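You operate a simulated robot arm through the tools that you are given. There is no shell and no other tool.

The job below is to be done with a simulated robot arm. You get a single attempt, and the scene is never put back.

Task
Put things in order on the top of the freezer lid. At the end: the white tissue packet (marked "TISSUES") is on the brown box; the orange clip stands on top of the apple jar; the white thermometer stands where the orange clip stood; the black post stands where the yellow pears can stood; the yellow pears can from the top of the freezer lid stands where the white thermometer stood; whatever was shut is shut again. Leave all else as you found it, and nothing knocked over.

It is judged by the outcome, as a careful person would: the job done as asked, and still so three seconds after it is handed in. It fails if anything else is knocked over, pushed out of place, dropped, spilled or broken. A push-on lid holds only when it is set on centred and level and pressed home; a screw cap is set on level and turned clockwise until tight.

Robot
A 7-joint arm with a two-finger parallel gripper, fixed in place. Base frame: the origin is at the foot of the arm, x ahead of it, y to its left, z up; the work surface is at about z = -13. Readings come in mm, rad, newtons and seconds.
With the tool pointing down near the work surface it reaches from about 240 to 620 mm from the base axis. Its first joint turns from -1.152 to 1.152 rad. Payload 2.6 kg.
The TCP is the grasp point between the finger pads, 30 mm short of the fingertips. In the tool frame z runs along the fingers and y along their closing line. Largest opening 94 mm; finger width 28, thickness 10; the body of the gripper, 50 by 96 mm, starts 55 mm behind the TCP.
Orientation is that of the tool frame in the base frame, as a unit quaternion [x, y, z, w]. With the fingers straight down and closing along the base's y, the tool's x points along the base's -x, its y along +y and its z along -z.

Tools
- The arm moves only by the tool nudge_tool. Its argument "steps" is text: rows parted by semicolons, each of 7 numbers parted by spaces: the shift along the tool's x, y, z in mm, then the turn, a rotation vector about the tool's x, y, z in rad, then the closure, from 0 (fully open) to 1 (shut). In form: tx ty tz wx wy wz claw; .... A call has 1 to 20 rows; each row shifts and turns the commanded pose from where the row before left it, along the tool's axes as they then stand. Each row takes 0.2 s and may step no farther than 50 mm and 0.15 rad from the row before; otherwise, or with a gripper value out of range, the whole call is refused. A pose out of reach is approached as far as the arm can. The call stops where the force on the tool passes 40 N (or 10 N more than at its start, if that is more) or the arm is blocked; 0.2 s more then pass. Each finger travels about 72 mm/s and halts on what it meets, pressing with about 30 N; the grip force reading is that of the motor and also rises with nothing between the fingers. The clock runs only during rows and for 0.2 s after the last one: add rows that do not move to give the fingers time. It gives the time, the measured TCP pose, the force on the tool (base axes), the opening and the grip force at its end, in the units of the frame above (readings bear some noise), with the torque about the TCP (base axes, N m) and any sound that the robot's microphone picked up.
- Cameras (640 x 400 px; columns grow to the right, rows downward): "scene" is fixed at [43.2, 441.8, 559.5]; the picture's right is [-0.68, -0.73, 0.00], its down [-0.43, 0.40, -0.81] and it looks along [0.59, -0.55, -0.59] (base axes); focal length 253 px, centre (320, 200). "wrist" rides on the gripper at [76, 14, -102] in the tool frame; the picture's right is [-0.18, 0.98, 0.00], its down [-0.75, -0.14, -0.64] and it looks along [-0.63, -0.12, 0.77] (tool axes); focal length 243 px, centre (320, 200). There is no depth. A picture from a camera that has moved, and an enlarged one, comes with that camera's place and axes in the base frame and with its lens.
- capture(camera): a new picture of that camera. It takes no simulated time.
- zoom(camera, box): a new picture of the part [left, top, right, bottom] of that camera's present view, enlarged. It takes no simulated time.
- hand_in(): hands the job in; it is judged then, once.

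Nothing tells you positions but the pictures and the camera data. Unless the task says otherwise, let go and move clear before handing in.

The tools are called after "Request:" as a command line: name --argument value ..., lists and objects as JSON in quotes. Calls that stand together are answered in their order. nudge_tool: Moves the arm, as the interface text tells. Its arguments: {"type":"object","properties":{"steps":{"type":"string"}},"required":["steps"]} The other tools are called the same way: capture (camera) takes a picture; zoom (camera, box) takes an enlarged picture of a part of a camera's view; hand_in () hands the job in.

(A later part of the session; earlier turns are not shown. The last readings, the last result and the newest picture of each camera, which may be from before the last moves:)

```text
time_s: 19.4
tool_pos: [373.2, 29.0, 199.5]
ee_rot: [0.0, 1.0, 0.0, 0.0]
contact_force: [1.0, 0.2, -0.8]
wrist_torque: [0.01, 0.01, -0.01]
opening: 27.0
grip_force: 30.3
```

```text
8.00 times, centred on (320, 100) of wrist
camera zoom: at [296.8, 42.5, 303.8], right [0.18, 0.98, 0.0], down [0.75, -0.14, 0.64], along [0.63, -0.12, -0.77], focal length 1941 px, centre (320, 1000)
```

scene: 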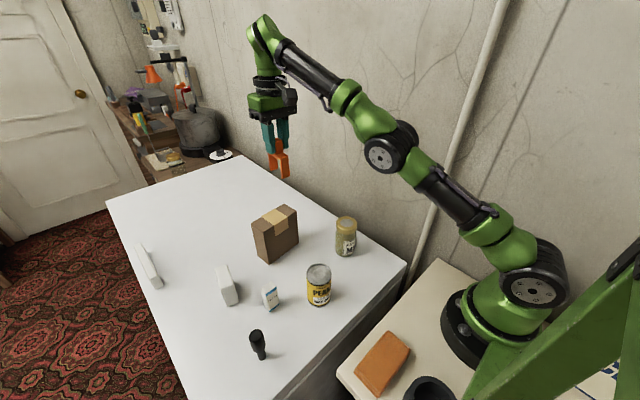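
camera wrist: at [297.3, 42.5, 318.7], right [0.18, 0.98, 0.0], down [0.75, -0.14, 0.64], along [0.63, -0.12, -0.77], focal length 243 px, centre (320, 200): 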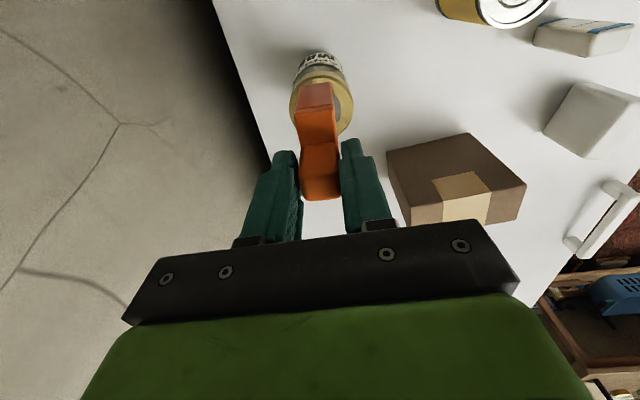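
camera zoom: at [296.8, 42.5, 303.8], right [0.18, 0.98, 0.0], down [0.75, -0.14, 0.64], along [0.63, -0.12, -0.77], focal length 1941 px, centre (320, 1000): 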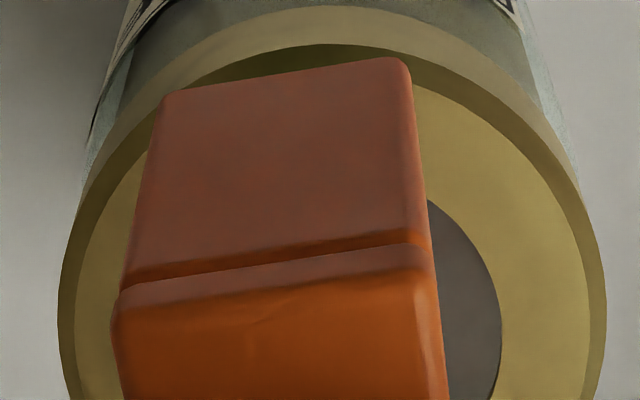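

The two views agree in x to within 1 mm and in y to within about 1–2 mm, well inside the ring's tolerance. I'll nudge slightly to split the difference and lower gently while watching the force.

Request:
nudge_tool --steps "0.6 1 0 0 0 0 1; 0 0 2 0 0 0 1; 0 0 1 0 0 0 1"

Request:
nudge_tool --steps "0 0 1 0 0 0 1"

Request:
zoom --camera "scene" --box '[325, 190, 375, 240]'

```text
time_s: 20.2
tool_pos: [373.0, 29.4, 196.8]
ee_rot: [0.0, 1.0, -0.001, 0.0]
contact_force: [-0.1, -0.5, 0.0]
wrist_torque: [0.0, -0.03, 0.01]
opening: 27.1
grip_force: 29.4
```

```text
time_s: 20.6
tool_pos: [372.7, 29.8, 195.7]
ee_rot: [0.0, 1.0, -0.001, 0.0]
contact_force: [0.1, 0.5, -0.4]
wrist_torque: [-0.02, -0.02, 0.01]
opening: 26.9
grip_force: 29.7
```

```text
8.00 times, centred on (350, 215) of scene
camera zoom: at [43.2, 441.8, 559.5], right [-0.68, -0.73, 0.0], down [-0.43, 0.4, -0.81], along [0.59, -0.55, -0.59], focal length 2024 px, centre (80, 80)
```

zoom: 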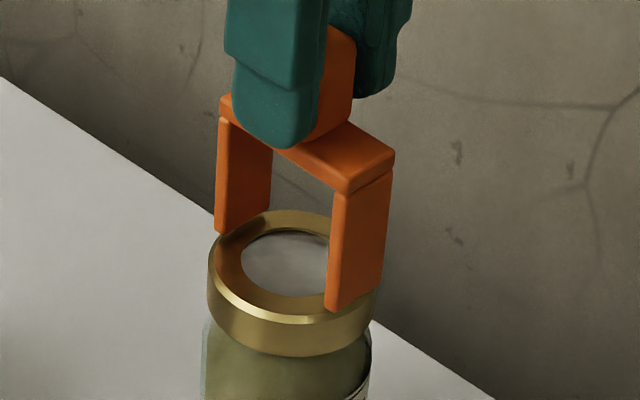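

No contact yet and the gap is nearly closed. I'll continue in 1 mm steps.

Request:
nudge_tool --steps "0 0 1 0 0 0 1"

Request:
nudge_tool --steps "0 0 1 0 0 0 1"

Request:
zoom --camera "scene" --box '[330, 205, 366, 231]'

```text
time_s: 21.0
tool_pos: [372.3, 29.5, 194.4]
ee_rot: [0.0, 1.0, 0.0, -0.001]
contact_force: [0.0, 0.0, 0.9]
wrist_torque: [-0.02, 0.02, -0.04]
opening: 27.3
grip_force: 30.2
```

```text
time_s: 21.4
tool_pos: [372.8, 29.1, 195.1]
ee_rot: [0.0, 1.0, 0.0, 0.0]
contact_force: [0.1, -0.7, -0.8]
wrist_torque: [0.03, 0.0, -0.01]
opening: 27.0
grip_force: 30.3
```

```text
15.38 times, centred on (348, 218) of scene
camera zoom: at [43.2, 441.8, 559.5], right [-0.68, -0.73, 0.0], down [-0.43, 0.4, -0.81], along [0.59, -0.55, -0.59], focal length 3893 px, centre (-111, -77)
```

zoom: 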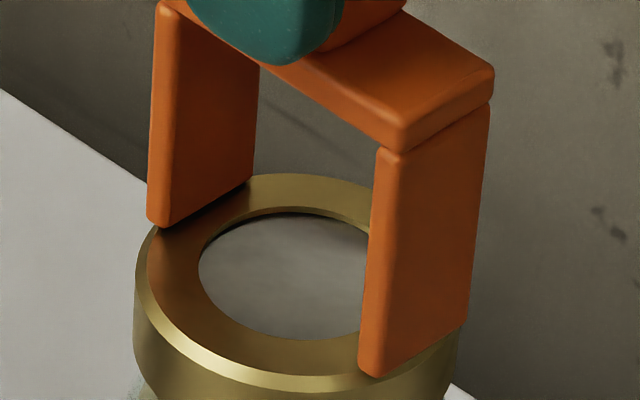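

Still no load on the tool, and both legs look symmetric on the ring. I'll continue down.

Request:
nudge_tool --steps "0 0 1 0 0 0 1; 0 0 0 0 0 0 1"

Request:
nudge_tool --steps "0 0 1 0 0 0 1; 0 0 0 0 0 0 1"

Request:
zoom --camera "scene" --box '[330, 205, 366, 231]'

```text
time_s: 22.0
tool_pos: [373.2, 30.0, 193.6]
ee_rot: [0.0, 1.0, 0.0, 0.0]
contact_force: [-1.7, 0.7, 2.9]
wrist_torque: [-0.03, -0.03, -0.04]
opening: 26.9
grip_force: 29.8
```

```text
time_s: 22.6
tool_pos: [372.9, 28.8, 192.8]
ee_rot: [0.001, 1.0, 0.0, 0.0]
contact_force: [-3.1, 0.4, 14.9]
wrist_torque: [-0.01, 0.06, -0.02]
opening: 27.1
grip_force: 29.8
```

```text
15.38 times, centred on (348, 218) of scene
camera zoom: at [43.1, 441.8, 559.5], right [-0.68, -0.73, 0.0], down [-0.43, 0.4, -0.81], along [0.59, -0.55, -0.59], focal length 3893 px, centre (-111, -77)
```

zoom: 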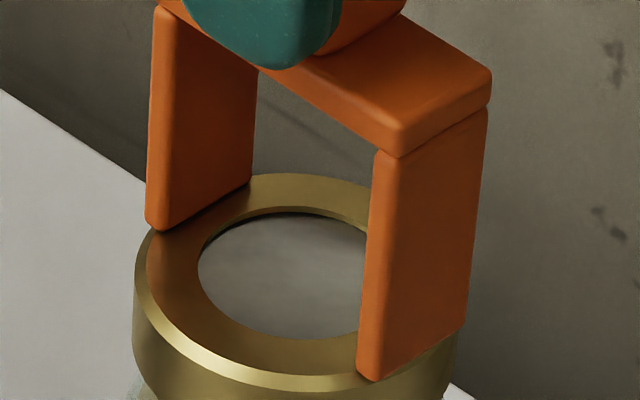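

The legs touched down at about z = 193 with 15 N. I'll back off slightly to relieve the load, then open.

Request:
nudge_tool --steps "0 0 -0.8 0 0 0 1; 0 0 0 0 0 0 1"

Request:
nudge_tool --steps "0 0 0 0 0 0 0.66; 0 0 0 0 0 0 0.55; 0 0 0 0 0 0 0.4; 0 0 0 0 0 0 0.2; 0 0 0 0 0 0 0.2"

Request:
zoom --camera "scene" --box '[315, 180, 379, 231]'

Request:
capture --camera "wrist"

```text
time_s: 23.2
tool_pos: [373.8, 30.6, 194.3]
ee_rot: [-0.001, 1.0, -0.001, 0.001]
contact_force: [0.5, 0.0, 11.1]
wrist_torque: [0.03, -0.31, 0.02]
opening: 27.2
grip_force: 30.3
```

```text
time_s: 24.4
tool_pos: [372.7, 29.1, 192.9]
ee_rot: [0.001, 1.0, 0.0, 0.0]
contact_force: [0.1, 0.2, -0.3]
wrist_torque: [0.0, 0.0, -0.01]
opening: 75.1
grip_force: 0.1
```

```text
7.84 times, centred on (347, 206) of scene
camera zoom: at [43.2, 441.8, 559.5], right [-0.68, -0.73, 0.0], down [-0.43, 0.4, -0.81], along [0.59, -0.55, -0.59], focal length 1984 px, centre (108, 157)
```

zoom: 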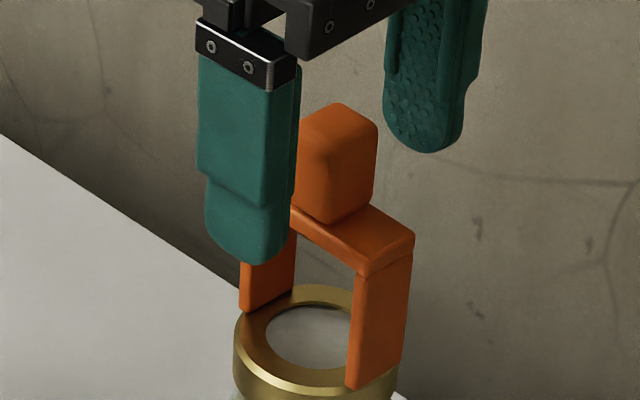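

```text
taken
camera wrist: at [296.1, 43.1, 296.8], right [0.18, 0.98, 0.0], down [0.75, -0.14, 0.64], along [0.63, -0.12, -0.77], focal length 243 px, centre (320, 200)
```

wrist: 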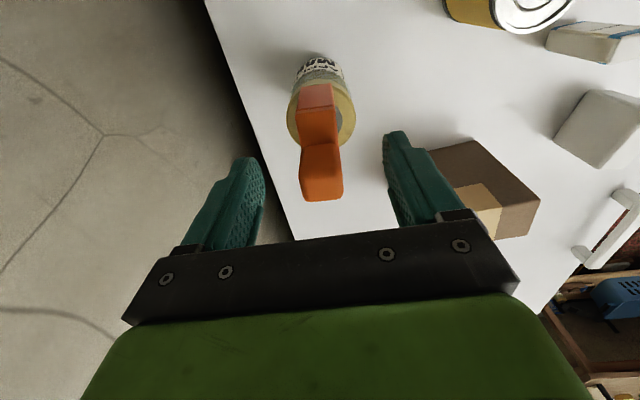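

The clip is standing on the jar. I'll rise clear, then move over to the thermometer for a close look.

Request:
nudge_tool --steps "0 0 -5 0 0 0 0.1; 0 0 -15 0 0 0 0; 0 0 -20 0 0 0 0; 0 0 -20 0 0 0 0; 0 0 0 0 0 0 0"

Request:
zoom --camera "scene" --box '[300, 170, 390, 270]'

Request:
zoom --camera "wrist" --box '[240, 40, 400, 160]'

```text
time_s: 25.6
tool_pos: [372.9, 29.8, 252.7]
ee_rot: [-0.001, 1.0, -0.001, 0.0]
contact_force: [-0.3, -0.4, 0.8]
wrist_torque: [-0.01, 0.0, 0.02]
opening: 94.0
grip_force: 0.0
```

```text
4.00 times, centred on (345, 220) of scene
camera zoom: at [43.2, 441.8, 559.5], right [-0.68, -0.73, 0.0], down [-0.43, 0.4, -0.81], along [0.59, -0.55, -0.59], focal length 1012 px, centre (220, 120)
```

zoom: 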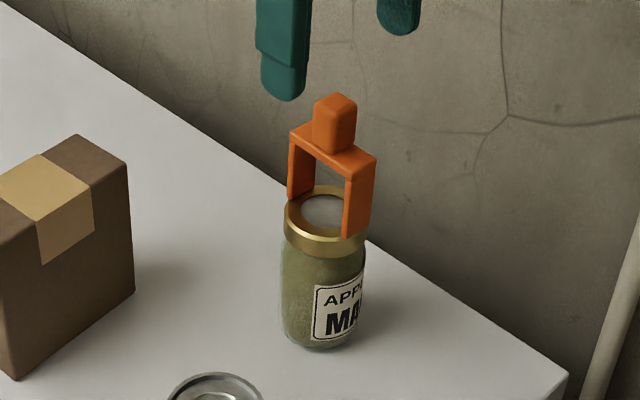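

```text
3.33 times, centred on (320, 100) of wrist
camera zoom: at [296.3, 43.4, 356.8], right [0.18, 0.98, 0.0], down [0.75, -0.14, 0.64], along [0.63, -0.12, -0.77], focal length 809 px, centre (320, 533)
```

zoom: 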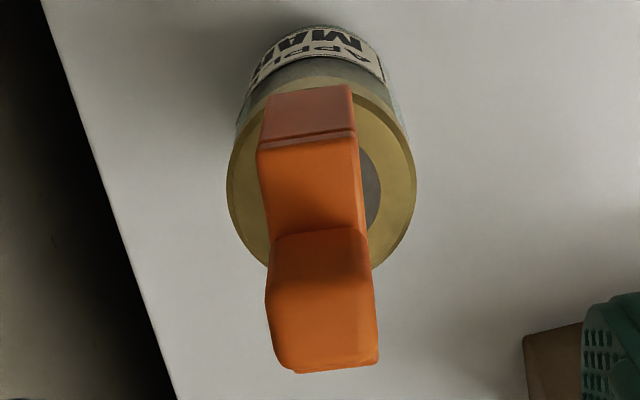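

The clip stands upright and level on the jar lid. Now I'll move over to the thermometer.

Request:
nudge_tool --steps "-10 39 9 0 0 0 0; -10 39 9 0 0 0 0; -12 39 10 0 0 0 0; -12 39 10 0 0 0 0; -12 39 10 0 0 0 0; -13 39 11 0 0 0 0; -14 39 11 0 0 0 0; -14 39 11 0 0 0 0; 0 0 0 0 0 0 0"

Request:
capture --camera "wrist"

Request:
zoom --camera "wrist" --box '[240, 40, 400, 140]'

```text
time_s: 27.6
tool_pos: [469.4, 341.2, 171.2]
ee_rot: [0.0, 1.0, 0.0, 0.0]
contact_force: [0.9, 0.0, 0.2]
wrist_torque: [0.0, 0.0, -0.02]
opening: 94.0
grip_force: 0.0
```

```text
taken
camera wrist: at [392.4, 354.8, 275.5], right [0.18, 0.98, 0.0], down [0.75, -0.14, 0.64], along [0.63, -0.12, -0.77], focal length 243 px, centre (320, 200)
```

wrist: 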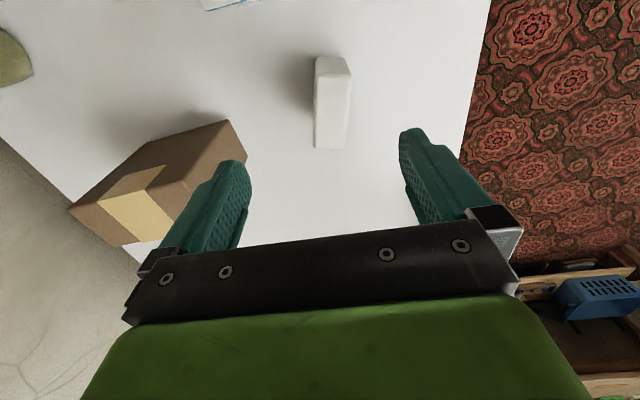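

```text
4.00 times, centred on (320, 90) of wrist
camera zoom: at [392.4, 354.8, 275.5], right [0.18, 0.98, 0.0], down [0.75, -0.14, 0.64], along [0.63, -0.12, -0.77], focal length 970 px, centre (320, 640)
```

zoom: 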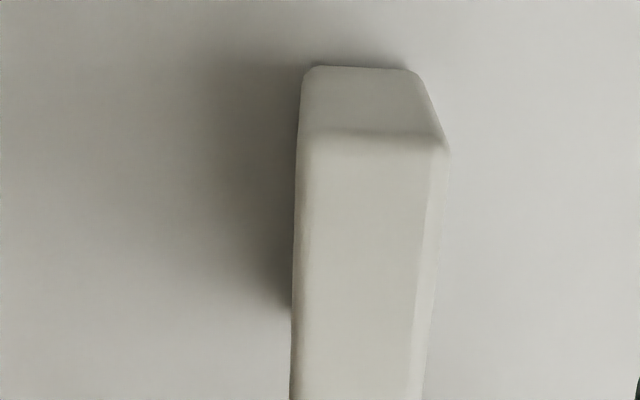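

I need the rear edge of the thermometer too, so I'll zoom on that.

Request:
zoom --camera "wrist" --box '[252, 50, 392, 160]'

Request:
zoom --camera "scene" --box '[170, 230, 290, 320]'

```text
3.64 times, centred on (322, 105) of wrist
camera zoom: at [392.4, 354.8, 275.5], right [0.18, 0.98, 0.0], down [0.75, -0.14, 0.64], along [0.63, -0.12, -0.77], focal length 882 px, centre (313, 546)
```

zoom: 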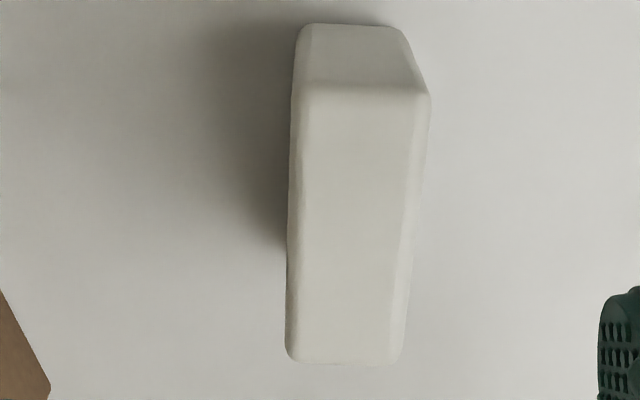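

```text
4.44 times, centred on (230, 275) of scene
camera zoom: at [43.2, 441.9, 559.5], right [-0.68, -0.73, 0.0], down [-0.43, 0.4, -0.81], along [0.59, -0.55, -0.59], focal length 1124 px, centre (720, -133)
```

zoom: 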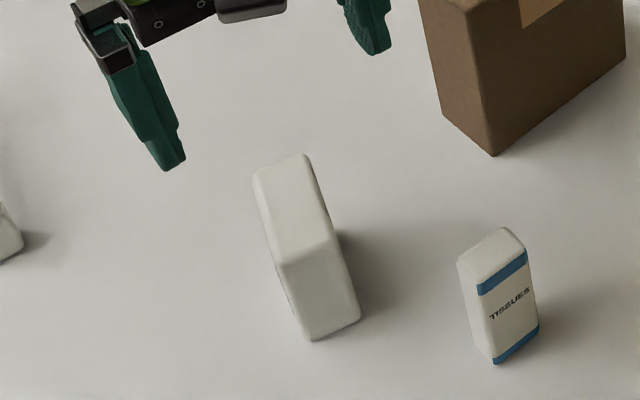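

The thermometer's centre is about (475, 349), yaw about -12.6°, top at z = 57. I'll align to it and descend partway.

Request:
nudge_tool --steps "-5.8 7.7 0 0 0 0 0; 0 0 0 0 0 0.11 0; 0 0 0 0 0 0.11 0; 0 0 30 0 0 0 0; 0 0 30 0 0 0 0; 0 0 0 0 0 0 0"

Request:
capture --camera "wrist"

Request:
zoom --camera "scene" --box '[160, 200, 300, 320]'

```text
time_s: 29.0
tool_pos: [474.4, 349.2, 111.5]
ee_rot: [0.11, 0.994, 0.0, 0.001]
contact_force: [-0.3, 0.2, 0.6]
wrist_torque: [-0.02, -0.02, 0.02]
opening: 94.0
grip_force: 0.0
```

```text
taken
camera wrist: at [403.3, 379.2, 215.1], right [0.39, 0.92, 0.0], down [0.7, -0.3, 0.64], along [0.59, -0.25, -0.77], focal length 243 px, centre (320, 200)
```

wrist: 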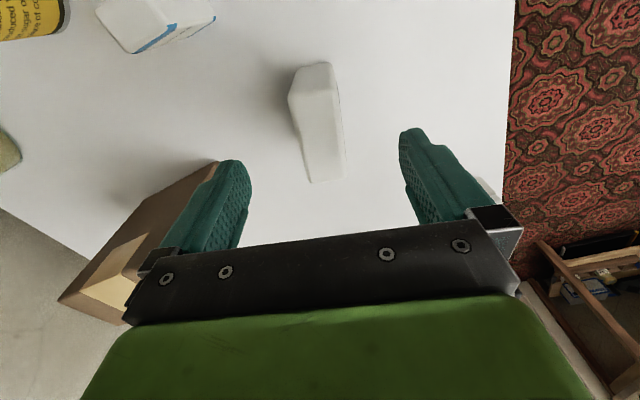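

```text
3.33 times, centred on (230, 260) of scene
camera zoom: at [43.2, 441.8, 559.5], right [-0.68, -0.73, 0.0], down [-0.43, 0.4, -0.81], along [0.59, -0.55, -0.59], focal length 843 px, centre (620, 0)
```

zoom: 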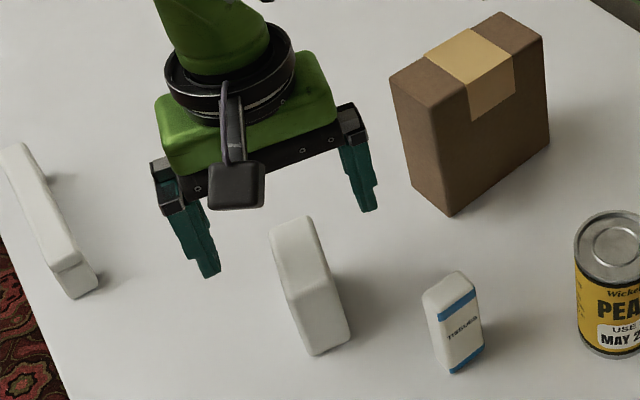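

Alignment looks good. I'll descend to z = 30 and grip.

Request:
nudge_tool --steps "0 0 30 0 0 0 0; 0 0 30 0 0 0 0; 0 0 21 0 0 0 0; 0 0 0 0 0 0 0.3; 0 0 0 0 0 0 0.6; 0 0 0 0 0 0 0.8; 0 0 0 0 0 0 1; 0 0 0 0 0 0 1; 0 0 0 0 0 0 1"

Request:
capture --camera "wrist"

Request:
zoom --camera "scene" --box '[160, 200, 300, 320]'

```text
time_s: 31.0
tool_pos: [476.4, 349.9, 31.4]
ee_rot: [0.109, 0.994, 0.0, 0.0]
contact_force: [0.2, 0.4, 0.5]
wrist_torque: [0.0, 0.01, -0.01]
opening: 35.9
grip_force: 30.2
```

```text
taken
camera wrist: at [403.5, 379.5, 134.6], right [0.39, 0.92, 0.0], down [0.7, -0.3, 0.64], along [0.59, -0.25, -0.77], focal length 243 px, centre (320, 200)
```

wrist: 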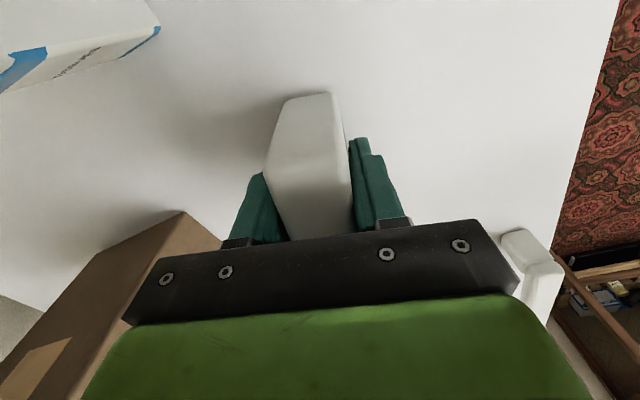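

```text
3.33 times, centred on (230, 260) of scene
camera zoom: at [43.2, 441.8, 559.5], right [-0.68, -0.73, 0.0], down [-0.43, 0.4, -0.81], along [0.59, -0.55, -0.59], focal length 843 px, centre (620, 0)
```

zoom: 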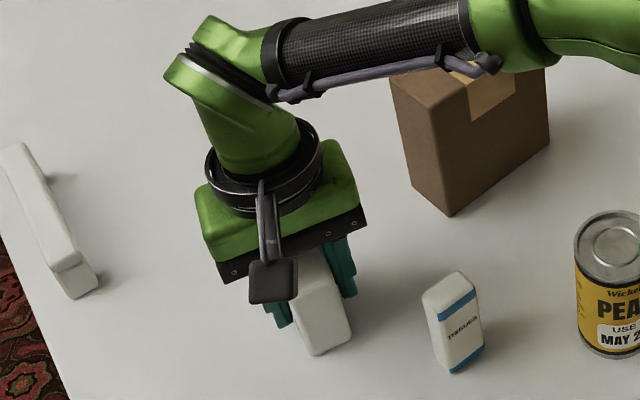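

The thermometer is gripped. The opening reading runs about 6 mm larger than true width. I'll lift it and rotate it square.

Request:
nudge_tool --steps "0 0 -5 0 0 0 1; 0 0 -15 0 0 0 1; 0 0 -33 0 0 0 1; 0 0 -33 0 0 0 1; 0 0 -33 0 0 0 1; 0 0 0 0 0 -0.11 1; 0 0 0 0 0 -0.11 1; 0 0 0 0 0 0 1"

Request:
capture --camera "scene"

Request:
capture --camera "wrist"

```text
time_s: 32.8
tool_pos: [476.6, 349.0, 148.8]
ee_rot: [-0.002, 1.0, 0.0, 0.0]
contact_force: [-0.6, -0.1, -0.6]
wrist_torque: [0.01, 0.02, 0.0]
opening: 35.8
grip_force: 30.1
```

```text
taken
```

scene: 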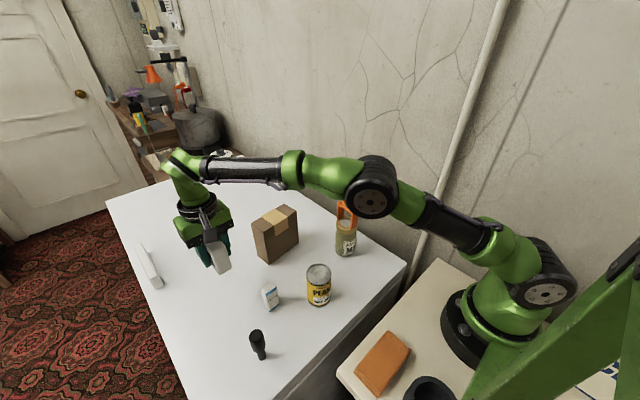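

```text
taken
camera wrist: at [398.4, 362.7, 253.4], right [0.18, 0.98, 0.0], down [0.75, -0.14, 0.64], along [0.63, -0.12, -0.77], focal length 243 px, centre (320, 200)
```

wrist: 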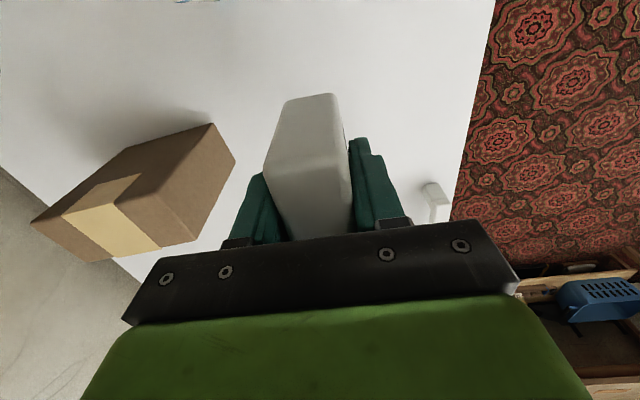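

The thermometer is lifted. I'll take a quick zoom to verify identity and grip before carrying it.

Request:
zoom --camera "wrist" --box '[240, 80, 400, 240]'

Request:
zoom --camera "scene" --box '[160, 180, 260, 280]'

```text
2.50 times, centred on (320, 160) of wrist
camera zoom: at [398.4, 362.7, 253.4], right [0.18, 0.98, 0.0], down [0.75, -0.14, 0.64], along [0.63, -0.12, -0.77], focal length 606 px, centre (320, 300)
```

zoom: 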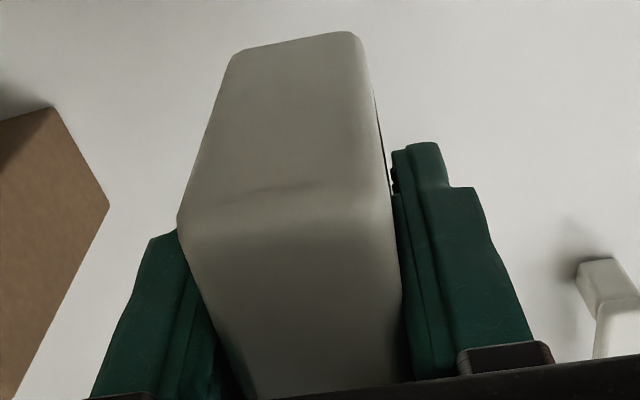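

```text
4.00 times, centred on (210, 230) of scene
camera zoom: at [43.2, 441.8, 559.5], right [-0.68, -0.73, 0.0], down [-0.43, 0.4, -0.81], along [0.59, -0.55, -0.59], focal length 1012 px, centre (760, 80)
```

zoom: 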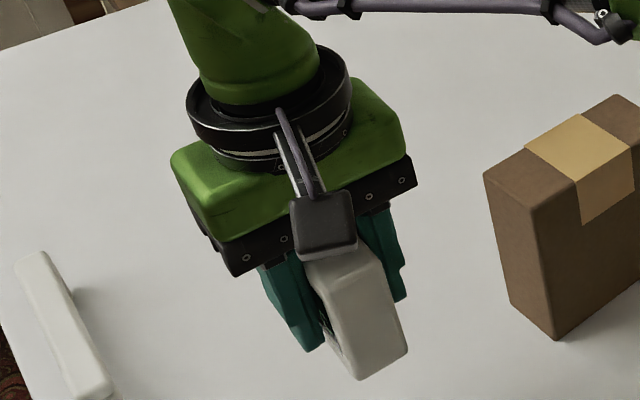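

A dark display edge is visible on its +y side, so this is the thermometer. I'll carry it back and around the box, and then out towards the clip's old spot.

Request:
nudge_tool --steps "13.7 -39.6 0 0 0 0 1; 13.7 -39.6 0 0 0 0 1; 13.7 -39.6 0 0 0 0 1; 0 -41 0 0 0 0 1; 0 -41 0 0 0 0 1; 0 -41 0 0 0 0 1; 0 -41 0 0 0 0 1; 0 0 0 0 0 0 1"

Request:
capture --camera "scene"

```text
time_s: 34.6
tool_pos: [435.4, 68.2, 149.8]
ee_rot: [0.0, 1.0, -0.001, 0.0]
contact_force: [-0.4, 0.9, -0.4]
wrist_torque: [0.0, 0.01, -0.03]
opening: 35.8
grip_force: 30.1
```

```text
taken
```

scene: 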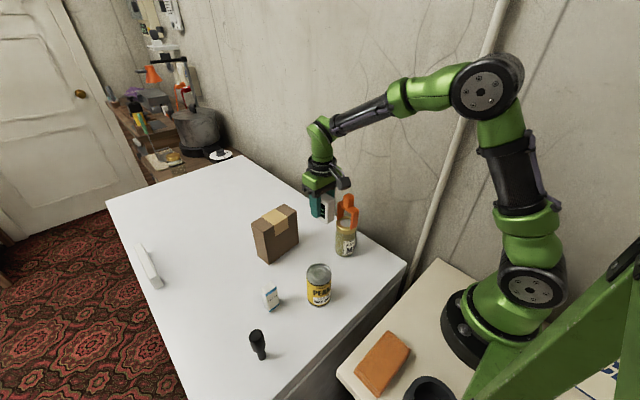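

Path is clear. Now I'll move out to above the clip's former spot at (575, 29).

Request:
nudge_tool --steps "-35 -10 0 0 0 0 1; -35 -10 0 0 0 0 1; -35 -10 0 0 0 0 1; -34.6 -8.7 0 0 0 0 1; 0 0 20 0 0 0 1; 0 0 20 0 0 0 1; 0 0 20 0 0 0 1; 0 0 0 0 0 0 1"

Request:
capture --camera "wrist"

Request:
zoom --camera "scene" --box '[240, 140, 380, 260]'

```text
time_s: 36.4
tool_pos: [573.7, 28.6, 90.0]
ee_rot: [0.0, 1.0, 0.001, 0.0]
contact_force: [-0.2, -0.7, -0.3]
wrist_torque: [0.01, 0.0, -0.03]
opening: 35.6
grip_force: 30.5
```

```text
taken
camera wrist: at [497.4, 41.8, 193.5], right [0.18, 0.98, 0.0], down [0.75, -0.14, 0.64], along [0.63, -0.12, -0.77], focal length 243 px, centre (320, 200)
```

wrist: 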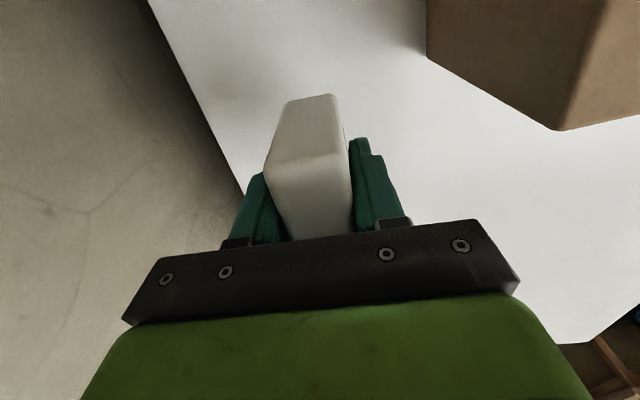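

```text
3.33 times, centred on (310, 200) of scene
camera zoom: at [43.2, 441.8, 559.5], right [-0.68, -0.73, 0.0], down [-0.43, 0.4, -0.81], along [0.59, -0.55, -0.59], focal length 843 px, centre (353, 200)
```

zoom: 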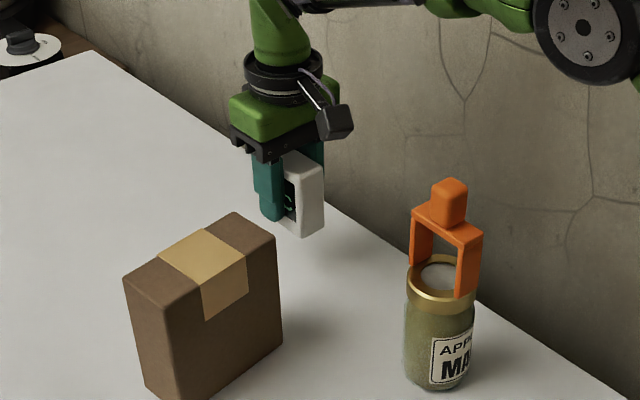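

The digital display face confirms it's the thermometer. I'll make a 1 mm correction and lower it to the surface gently.

Request:
nudge_tool --steps "-1 0.8 14 0 0 0 1; 0 0 14 0 0 0 1; 0 0 14 0 0 0 1; 0 0 10 0 0 0 1; 0 0 4 0 0 0 1; 0 0 0 0 0 0 1"

Request:
nudge_tool --steps "0 0 1.5 0 0 0 1; 0 0 0 0 0 0 1"

```text
time_s: 37.8
tool_pos: [575.1, 29.4, 33.0]
ee_rot: [0.0, 1.0, 0.001, -0.001]
contact_force: [-0.2, -0.1, 0.1]
wrist_torque: [0.01, -0.01, 0.02]
opening: 35.5
grip_force: 30.3
```

```text
time_s: 38.4
tool_pos: [574.8, 28.0, 32.0]
ee_rot: [0.0, 1.0, 0.0, 0.0]
contact_force: [-0.4, 0.1, -1.5]
wrist_torque: [0.01, -0.02, 0.03]
opening: 35.5
grip_force: 29.9
```

Request:
nudge_tool --steps "0 0 1 0 0 0 1; 0 0 0 0 0 0 1"

Request:
zoom --camera "scene" --box '[260, 170, 340, 240]'

```text
time_s: 39.0
tool_pos: [575.2, 29.1, 32.6]
ee_rot: [0.0, 1.0, 0.0, 0.0]
contact_force: [-0.3, -0.2, -1.0]
wrist_torque: [-0.01, -0.01, 0.01]
opening: 35.4
grip_force: 30.2
```

```text
5.71 times, centred on (300, 205) of scene
camera zoom: at [43.2, 441.8, 559.5], right [-0.68, -0.73, 0.0], down [-0.43, 0.4, -0.81], along [0.59, -0.55, -0.59], focal length 1446 px, centre (434, 171)
```

zoom: 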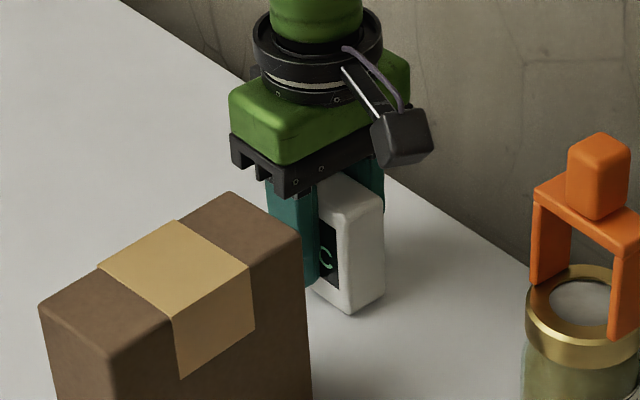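

No contact yet, so I'll keep lowering in 1 mm steps.

Request:
nudge_tool --steps "0 0 1 0 0 0 1; 0 0 0 0 0 0 1"

Request:
nudge_tool --steps "0 0 1 0 0 0 1; 0 0 0 0 0 0 1"

```text
time_s: 39.6
tool_pos: [575.9, 28.7, 31.0]
ee_rot: [0.0, 1.0, 0.001, 0.0]
contact_force: [-1.3, -0.5, 0.4]
wrist_torque: [-0.03, -0.07, 0.0]
opening: 35.7
grip_force: 29.8
```

```text
time_s: 40.2
tool_pos: [575.3, 29.4, 29.8]
ee_rot: [0.0, 1.0, 0.0, 0.001]
contact_force: [-2.9, -0.6, 10.4]
wrist_torque: [0.01, 0.25, 0.02]
opening: 35.6
grip_force: 30.0
```

Contact at 10 N. I'll ease off half a millimetre and release.

Request:
nudge_tool --steps "0 0 -0.4 0 0 0 1; 0 0 0 0 0 0 0.6; 0 0 0 0 0 0 0.5; 0 0 0 0 0 0 0.35; 0 0 0 0 0 0 0.2; 0 0 0 0 0 0 0.2; 0 0 -30 0 0 0 0.2; 0 0 -30 0 0 0 0.2; 0 0 -40 0 0 0 0.2; 0 0 0 0 0 0 0.2"

Request:
capture --camera "wrist"

Request:
zoom --camera "scene" --box '[250, 160, 370, 260]'

```text
time_s: 42.4
tool_pos: [575.1, 30.6, 129.9]
ee_rot: [-0.001, 1.0, 0.0, -0.001]
contact_force: [-0.3, 0.8, -0.5]
wrist_torque: [-0.01, -0.02, 0.01]
opening: 75.3
grip_force: 0.0
```

```text
taken
camera wrist: at [497.8, 43.2, 233.6], right [0.18, 0.98, 0.0], down [0.75, -0.14, 0.64], along [0.63, -0.12, -0.77], focal length 243 px, centre (320, 200)
```

wrist: 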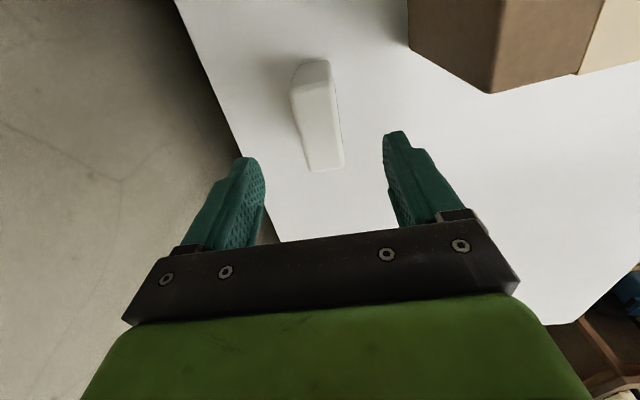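

```text
4.00 times, centred on (310, 210) of scene
camera zoom: at [43.2, 441.8, 559.5], right [-0.68, -0.73, 0.0], down [-0.43, 0.4, -0.81], along [0.59, -0.55, -0.59], focal length 1012 px, centre (360, 160)
```

zoom: 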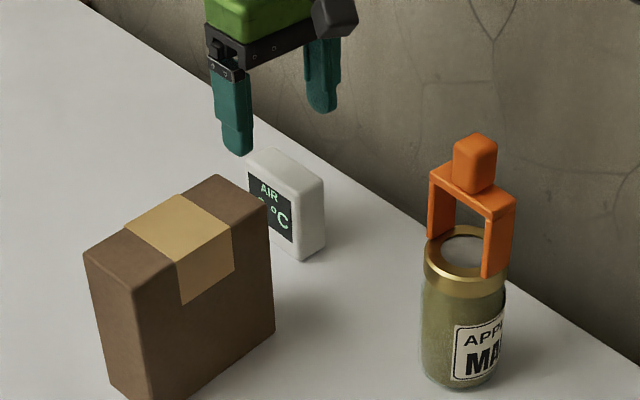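

The thermometer stands in the clip's old place. Next is the can: I'll rise and move over to it.

Request:
nudge_tool --steps "0 0 -25 0 0 0 0; 0 0 -25 0 0 0 0; 34 21 0 0 0 0 0; 34 21 0 0 0 0 0; 34 21 -6 0 0 0 0; 34 21 -6 0 0 0 0; 34 21 -7 0 0 0 0; 34 21 -7 0 0 0 0; 34 21 -7 0 0 0 0; 37 23 -7 0 0 0 0; 0 0 0 0 0 0 0"

Request:
capture --camera "wrist"

Request:
zoom --camera "wrist" --box '[240, 50, 400, 150]'

```text
time_s: 44.8
tool_pos: [299.9, 197.1, 221.8]
ee_rot: [-0.001, 1.0, 0.0, 0.0]
contact_force: [-0.4, 0.6, -0.2]
wrist_torque: [-0.01, -0.01, -0.02]
opening: 94.0
grip_force: 0.0
```

```text
taken
camera wrist: at [222.5, 211.9, 324.4], right [0.18, 0.98, 0.0], down [0.75, -0.14, 0.64], along [0.63, -0.12, -0.77], focal length 243 px, centre (320, 200)
```

wrist: 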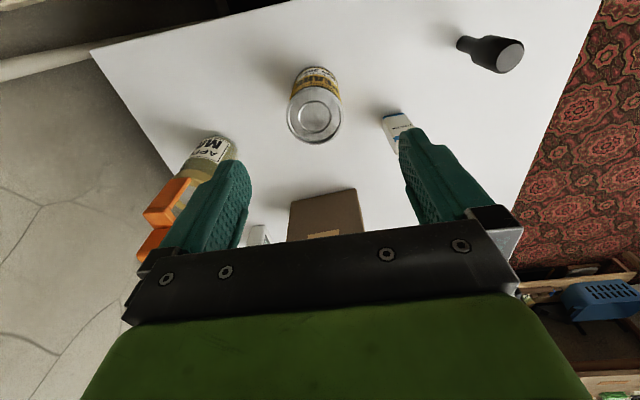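

```text
4.00 times, centred on (320, 100) of wrist
camera zoom: at [222.5, 211.9, 324.4], right [0.18, 0.98, 0.0], down [0.75, -0.14, 0.64], along [0.63, -0.12, -0.77], focal length 970 px, centre (320, 600)
```

zoom: 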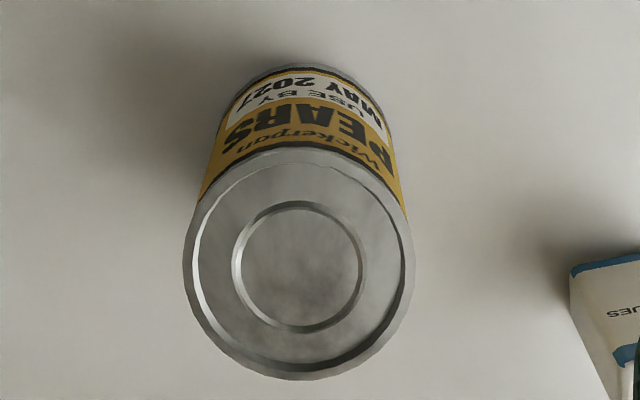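

From combined views the can is centred near (316, 189), about 60 mm across, with its top at about z = 76. I'll move over it and lower partway to refine the centre.

Request:
nudge_tool --steps "-16.2 -8.7 20 0 0 0 0; 0 0 20 0 0 0 0; 0 0 20 0 0 0 0; 0 0 0 0 0 0 0"

Request:
capture --camera "wrist"

Request:
zoom --camera "wrist" --box '[240, 50, 400, 150]'

Request:
zoom --camera "scene" --box '[260, 220, 380, 320]'

```text
time_s: 45.8
tool_pos: [315.3, 191.3, 160.3]
ee_rot: [0.0, 1.0, 0.0, 0.0]
contact_force: [-0.3, 0.1, 0.2]
wrist_torque: [-0.01, 0.04, -0.01]
opening: 94.0
grip_force: 0.0
```

```text
taken
camera wrist: at [239.2, 202.7, 263.7], right [0.18, 0.98, 0.0], down [0.75, -0.14, 0.64], along [0.63, -0.12, -0.77], focal length 243 px, centre (320, 200)
```

wrist: 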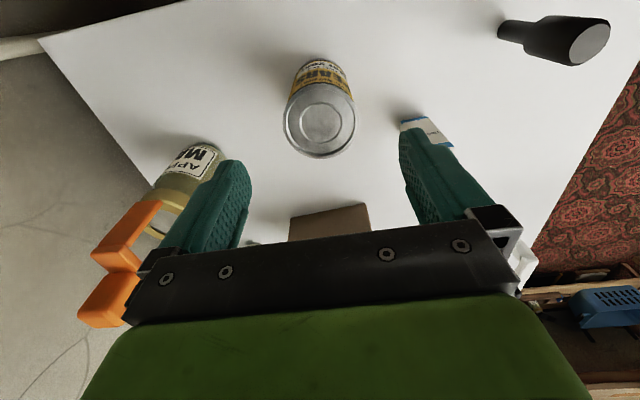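

```text
4.00 times, centred on (320, 100) of wrist
camera zoom: at [239.2, 202.7, 263.7], right [0.18, 0.98, 0.0], down [0.75, -0.14, 0.64], along [0.63, -0.12, -0.77], focal length 970 px, centre (320, 600)
```

zoom: 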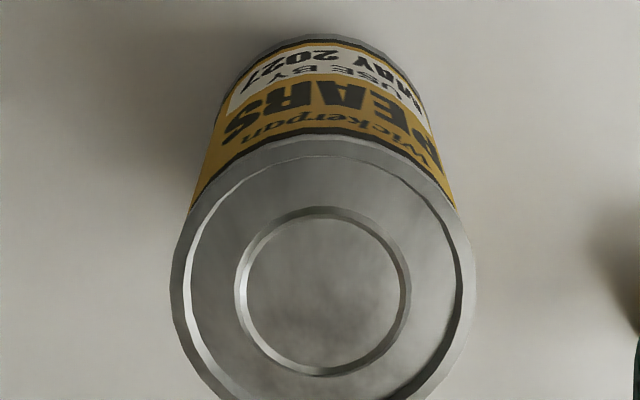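

```text
4.00 times, centred on (320, 270) of scene
camera zoom: at [43.2, 441.8, 559.5], right [-0.68, -0.73, 0.0], down [-0.43, 0.4, -0.81], along [0.59, -0.55, -0.59], focal length 1012 px, centre (320, -80)
```

zoom: 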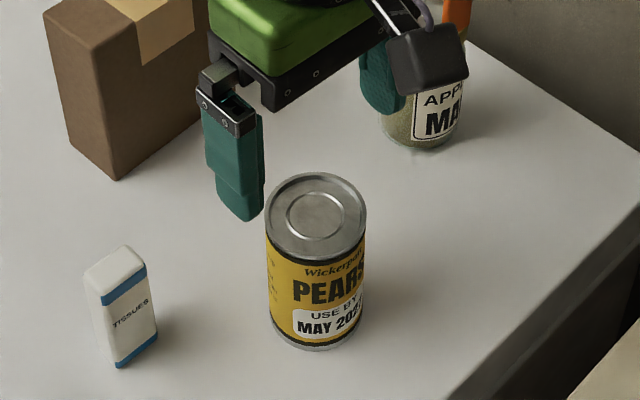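

The can centre is confirmed at (315, 188.5), and the gripper is within 1 mm. I'll descend and grip the can.

Request:
nudge_tool --steps "0.5 -0.8 30 0 0 0 0; 0 0 30 0 0 0 0; 0 0 30 0 0 0 0; 0 0 25 0 0 0 0; 0 0 10 0 0 0 0; 0 0 0 0 0 0 0.2; 0 0 0 0 0 0 0.4; 0 0 0 0 0 0 0.6; 0 0 0 0 0 0 1; 0 0 0 0 0 0 1; 0 0 0 0 0 0 1"

Request:
capture --camera "wrist"

Request:
zoom --camera "scene" --box '[260, 220, 380, 320]'

```text
time_s: 48.2
tool_pos: [315.1, 188.4, 34.0]
ee_rot: [0.0, 1.0, 0.0, 0.0]
contact_force: [-0.2, -0.1, 0.0]
wrist_torque: [-0.01, -0.02, 0.02]
opening: 59.4
grip_force: 29.7
```

```text
taken
camera wrist: at [239.0, 202.3, 138.6], right [0.18, 0.98, 0.0], down [0.75, -0.14, 0.64], along [0.63, -0.12, -0.77], focal length 243 px, centre (320, 200)
```

wrist: 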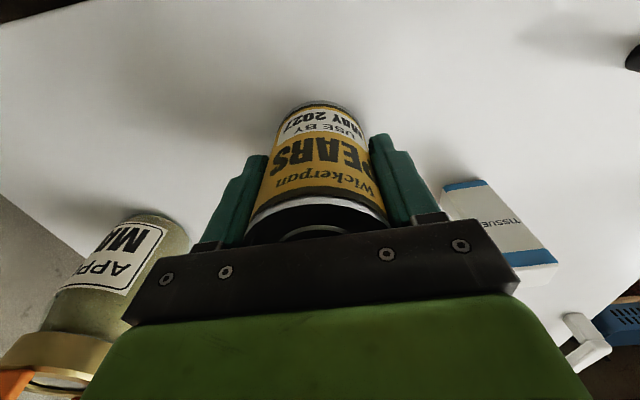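

```text
4.00 times, centred on (320, 270) of scene
camera zoom: at [43.2, 441.8, 559.5], right [-0.68, -0.73, 0.0], down [-0.43, 0.4, -0.81], along [0.59, -0.55, -0.59], focal length 1012 px, centre (320, -80)
```

zoom: 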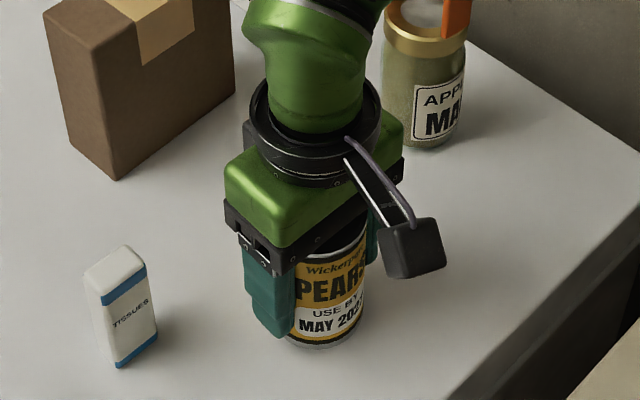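

The can is gripped at about 59 mm. I'll lift it and carry it over to the thermometer's old spot.

Request:
nudge_tool --steps "0 0 -5 0 0 0 1; 0 0 -15 0 0 0 1; 0 0 -30 0 0 0 1; 0 0 -35 0 0 0 1; 0 0 -30 0 0 0 1; 0 0 0 0 0 0 1"

Request:
capture --camera "scene"

```text
time_s: 49.6
tool_pos: [316.4, 189.5, 149.6]
ee_rot: [0.0, 1.0, 0.0, 0.0]
contact_force: [0.5, 0.5, -2.3]
wrist_torque: [-0.03, 0.02, -0.02]
opening: 59.4
grip_force: 29.8
```

```text
taken
```

scene: 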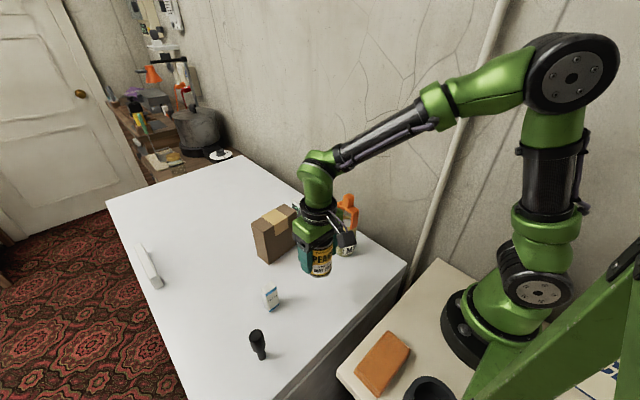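

Lifted fine. Carrying it across now.

Request:
nudge_tool --steps "-26.6 26.7 0 0 0 0 1; -26.6 26.7 0 0 0 0 1; -26.6 26.7 0 0 0 0 1; -26.6 26.7 0 0 0 0 1; -26.6 26.7 0 0 0 0 1; -26.6 26.7 0 0 0 0 1; 0 0 25 0 0 0 1; 0 0 25 0 0 0 1; 0 0 0 0 0 0 1"

Request:
capture --camera "wrist"

Request:
capture --camera "scene"

```text
time_s: 51.6
tool_pos: [474.1, 349.8, 100.2]
ee_rot: [0.001, 1.0, 0.0, 0.0]
contact_force: [-0.3, 0.2, -3.5]
wrist_torque: [-0.01, 0.01, 0.01]
opening: 59.1
grip_force: 29.5
```

```text
taken
camera wrist: at [398.2, 362.9, 203.5], right [0.18, 0.98, 0.0], down [0.75, -0.14, 0.64], along [0.63, -0.12, -0.77], focal length 243 px, centre (320, 200)
```

wrist: 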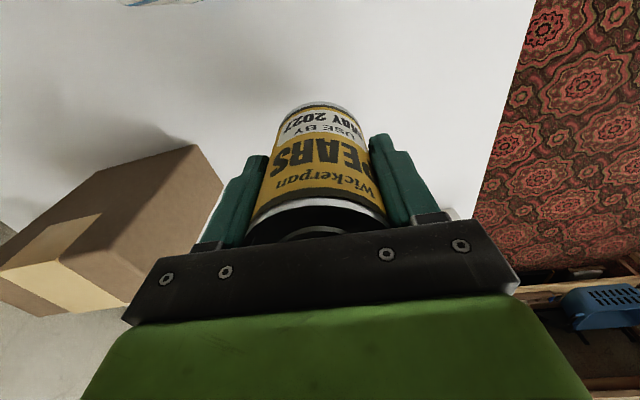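

```text
taken
```

scene: 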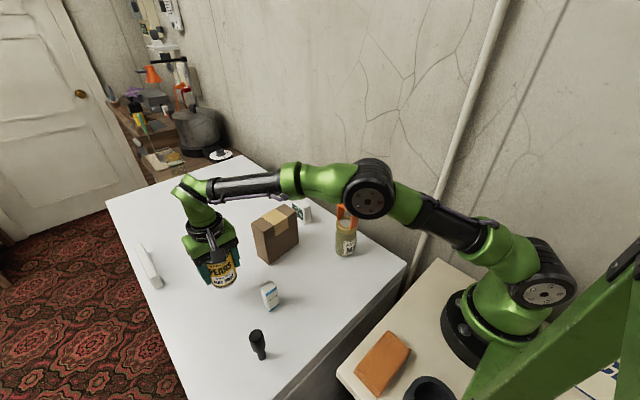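

It's positioned over the target. I'll lower to just above the surface, then ease down.

Request:
nudge_tool --steps "0 0 20 0 0 0 1; 0 0 20 0 0 0 1; 0 0 15 0 0 0 1; 0 0 7 0 0 0 1; 0 0 0 0 0 0 1"

Request:
nudge_tool --steps "0 0 1.5 0 0 0 1; 0 0 0 0 0 0 1"

Request:
nudge_tool --steps "0 0 1 0 0 0 1; 0 0 0 0 0 0 1"

```text
time_s: 52.8
tool_pos: [474.9, 349.7, 37.8]
ee_rot: [0.0, 1.0, 0.0, 0.0]
contact_force: [-0.1, 0.2, -3.0]
wrist_torque: [-0.01, -0.04, -0.02]
opening: 59.2
grip_force: 29.7
```

```text
time_s: 53.4
tool_pos: [474.9, 349.1, 37.5]
ee_rot: [-0.001, 1.0, -0.001, 0.0]
contact_force: [-0.3, -0.6, -2.9]
wrist_torque: [-0.03, 0.03, -0.01]
opening: 58.9
grip_force: 29.8
```

```text
time_s: 54.0
tool_pos: [474.0, 349.4, 35.4]
ee_rot: [-0.001, 1.0, 0.0, 0.0]
contact_force: [-0.1, 0.4, -2.8]
wrist_torque: [-0.03, -0.01, 0.03]
opening: 59.4
grip_force: 30.1
```

Request:
nudge_tool --steps "0 0 1 0 0 0 1; 0 0 0 0 0 0 1"

Request:
nudge_tool --steps "0 0 1 0 0 0 1; 0 0 0 0 0 0 1"

```text
time_s: 54.6
tool_pos: [474.6, 349.8, 34.6]
ee_rot: [0.0, 1.0, 0.0, 0.0]
contact_force: [-0.5, -0.3, -1.5]
wrist_torque: [0.02, -0.02, -0.01]
opening: 59.2
grip_force: 30.4
```

```text
time_s: 55.2
tool_pos: [475.7, 348.9, 33.4]
ee_rot: [0.0, 1.0, 0.0, 0.001]
contact_force: [-3.2, -2.2, 8.0]
wrist_torque: [-0.29, 0.26, -0.02]
opening: 59.4
grip_force: 30.0
```

The can has touched down with a light load. I'll release it and rise clear.

Request:
nudge_tool --steps "0 0 -0.3 0 0 0 1; 0 0 0 0 0 0 0.3; 0 0 0 0 0 0 0.15; 0 0 0 0 0 0 0; 0 0 0 0 0 0 0; 0 0 0 0 0 0 0; 0 0 -20 0 0 0 0; 0 0 -30 0 0 0 0; 0 0 -35 0 0 0 0; 0 0 -35 0 0 0 0; 0 0 0 0 0 0 0"

Request:
capture --camera "wrist"

Request:
zoom --camera "scene" --box '[180, 220, 320, 370]'

```text
time_s: 57.6
tool_pos: [474.4, 349.5, 153.3]
ee_rot: [-0.001, 1.0, 0.0, 0.0]
contact_force: [-0.2, 0.2, 0.4]
wrist_torque: [0.0, -0.01, 0.0]
opening: 93.8
grip_force: 0.0
```

```text
taken
camera wrist: at [397.7, 362.3, 257.6], right [0.18, 0.98, 0.0], down [0.75, -0.14, 0.64], along [0.63, -0.12, -0.77], focal length 243 px, centre (320, 200)
```

wrist: 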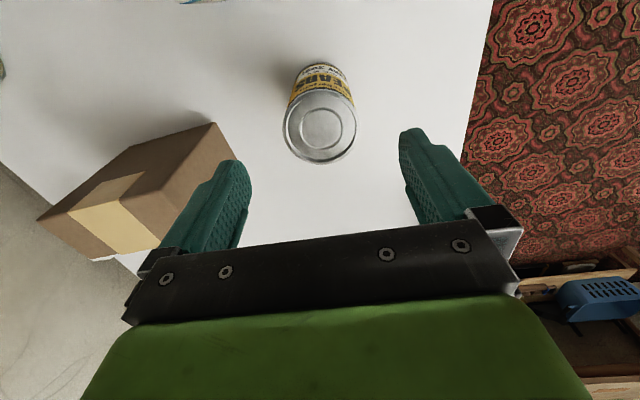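

```text
2.67 times, centred on (250, 295) of scene
camera zoom: at [43.2, 441.8, 559.5], right [-0.68, -0.73, 0.0], down [-0.43, 0.4, -0.81], along [0.59, -0.55, -0.59], focal length 675 px, centre (507, -53)
```

zoom: 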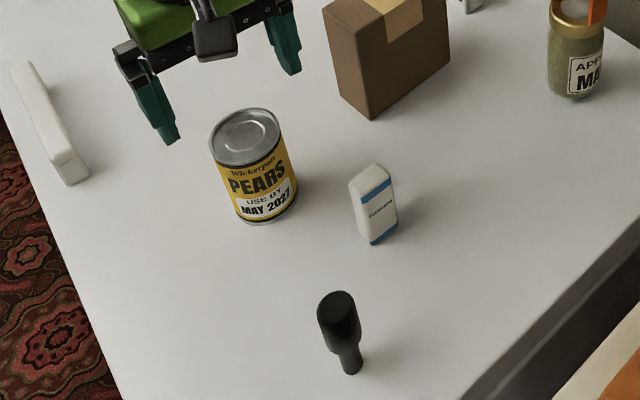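

The can stands in place. Next is the post: I'll move above it for a close look.

Request:
nudge_tool --steps "45 5 -4 0 0 0 0; 45 5 -4 0 0 0 0; 45 5 -4 0 0 0 0; 45 5 -4 0 0 0 0; 0 0 0 0 0 0 0"

Request:
capture --camera "wrist"

Request:
zoom --camera "wrist" --box '[250, 50, 390, 150]'

Request:
zoom --camera "scene" --box '[220, 310, 300, 380]'

```text
time_s: 58.8
tool_pos: [293.0, 368.4, 169.5]
ee_rot: [0.0, 1.0, 0.0, 0.0]
contact_force: [-0.2, 0.2, -0.1]
wrist_torque: [0.01, 0.02, -0.04]
opening: 94.2
grip_force: 0.1
```

```text
taken
camera wrist: at [217.9, 381.6, 272.7], right [0.18, 0.98, 0.0], down [0.75, -0.14, 0.64], along [0.63, -0.12, -0.77], focal length 243 px, centre (320, 200)
```

wrist: 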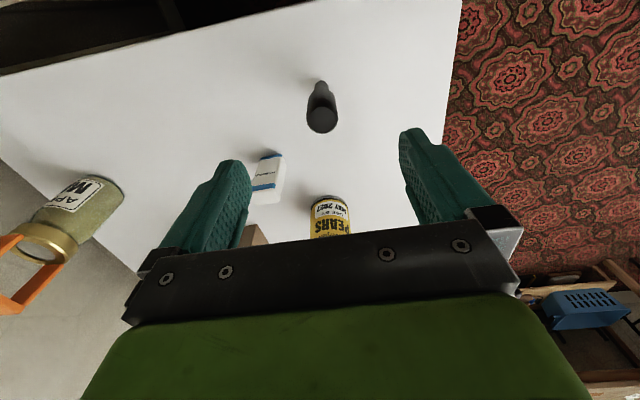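

```text
4.00 times, centred on (320, 100) of wrist
camera zoom: at [217.9, 381.6, 272.7], right [0.18, 0.98, 0.0], down [0.75, -0.14, 0.64], along [0.63, -0.12, -0.77], focal length 970 px, centre (320, 600)
```

zoom: 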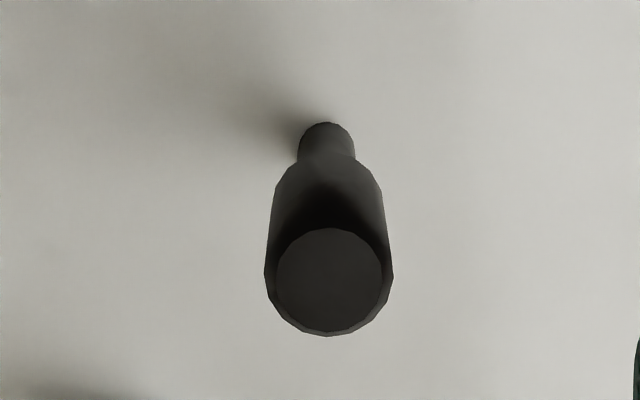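

```text
5.71 times, centred on (260, 345) of scene
camera zoom: at [43.1, 441.8, 559.5], right [-0.68, -0.73, 0.0], down [-0.43, 0.4, -0.81], along [0.59, -0.55, -0.59], focal length 1446 px, centre (663, -629)
```

zoom: 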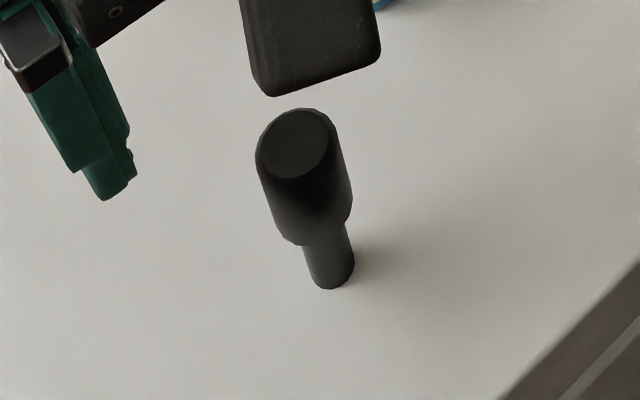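

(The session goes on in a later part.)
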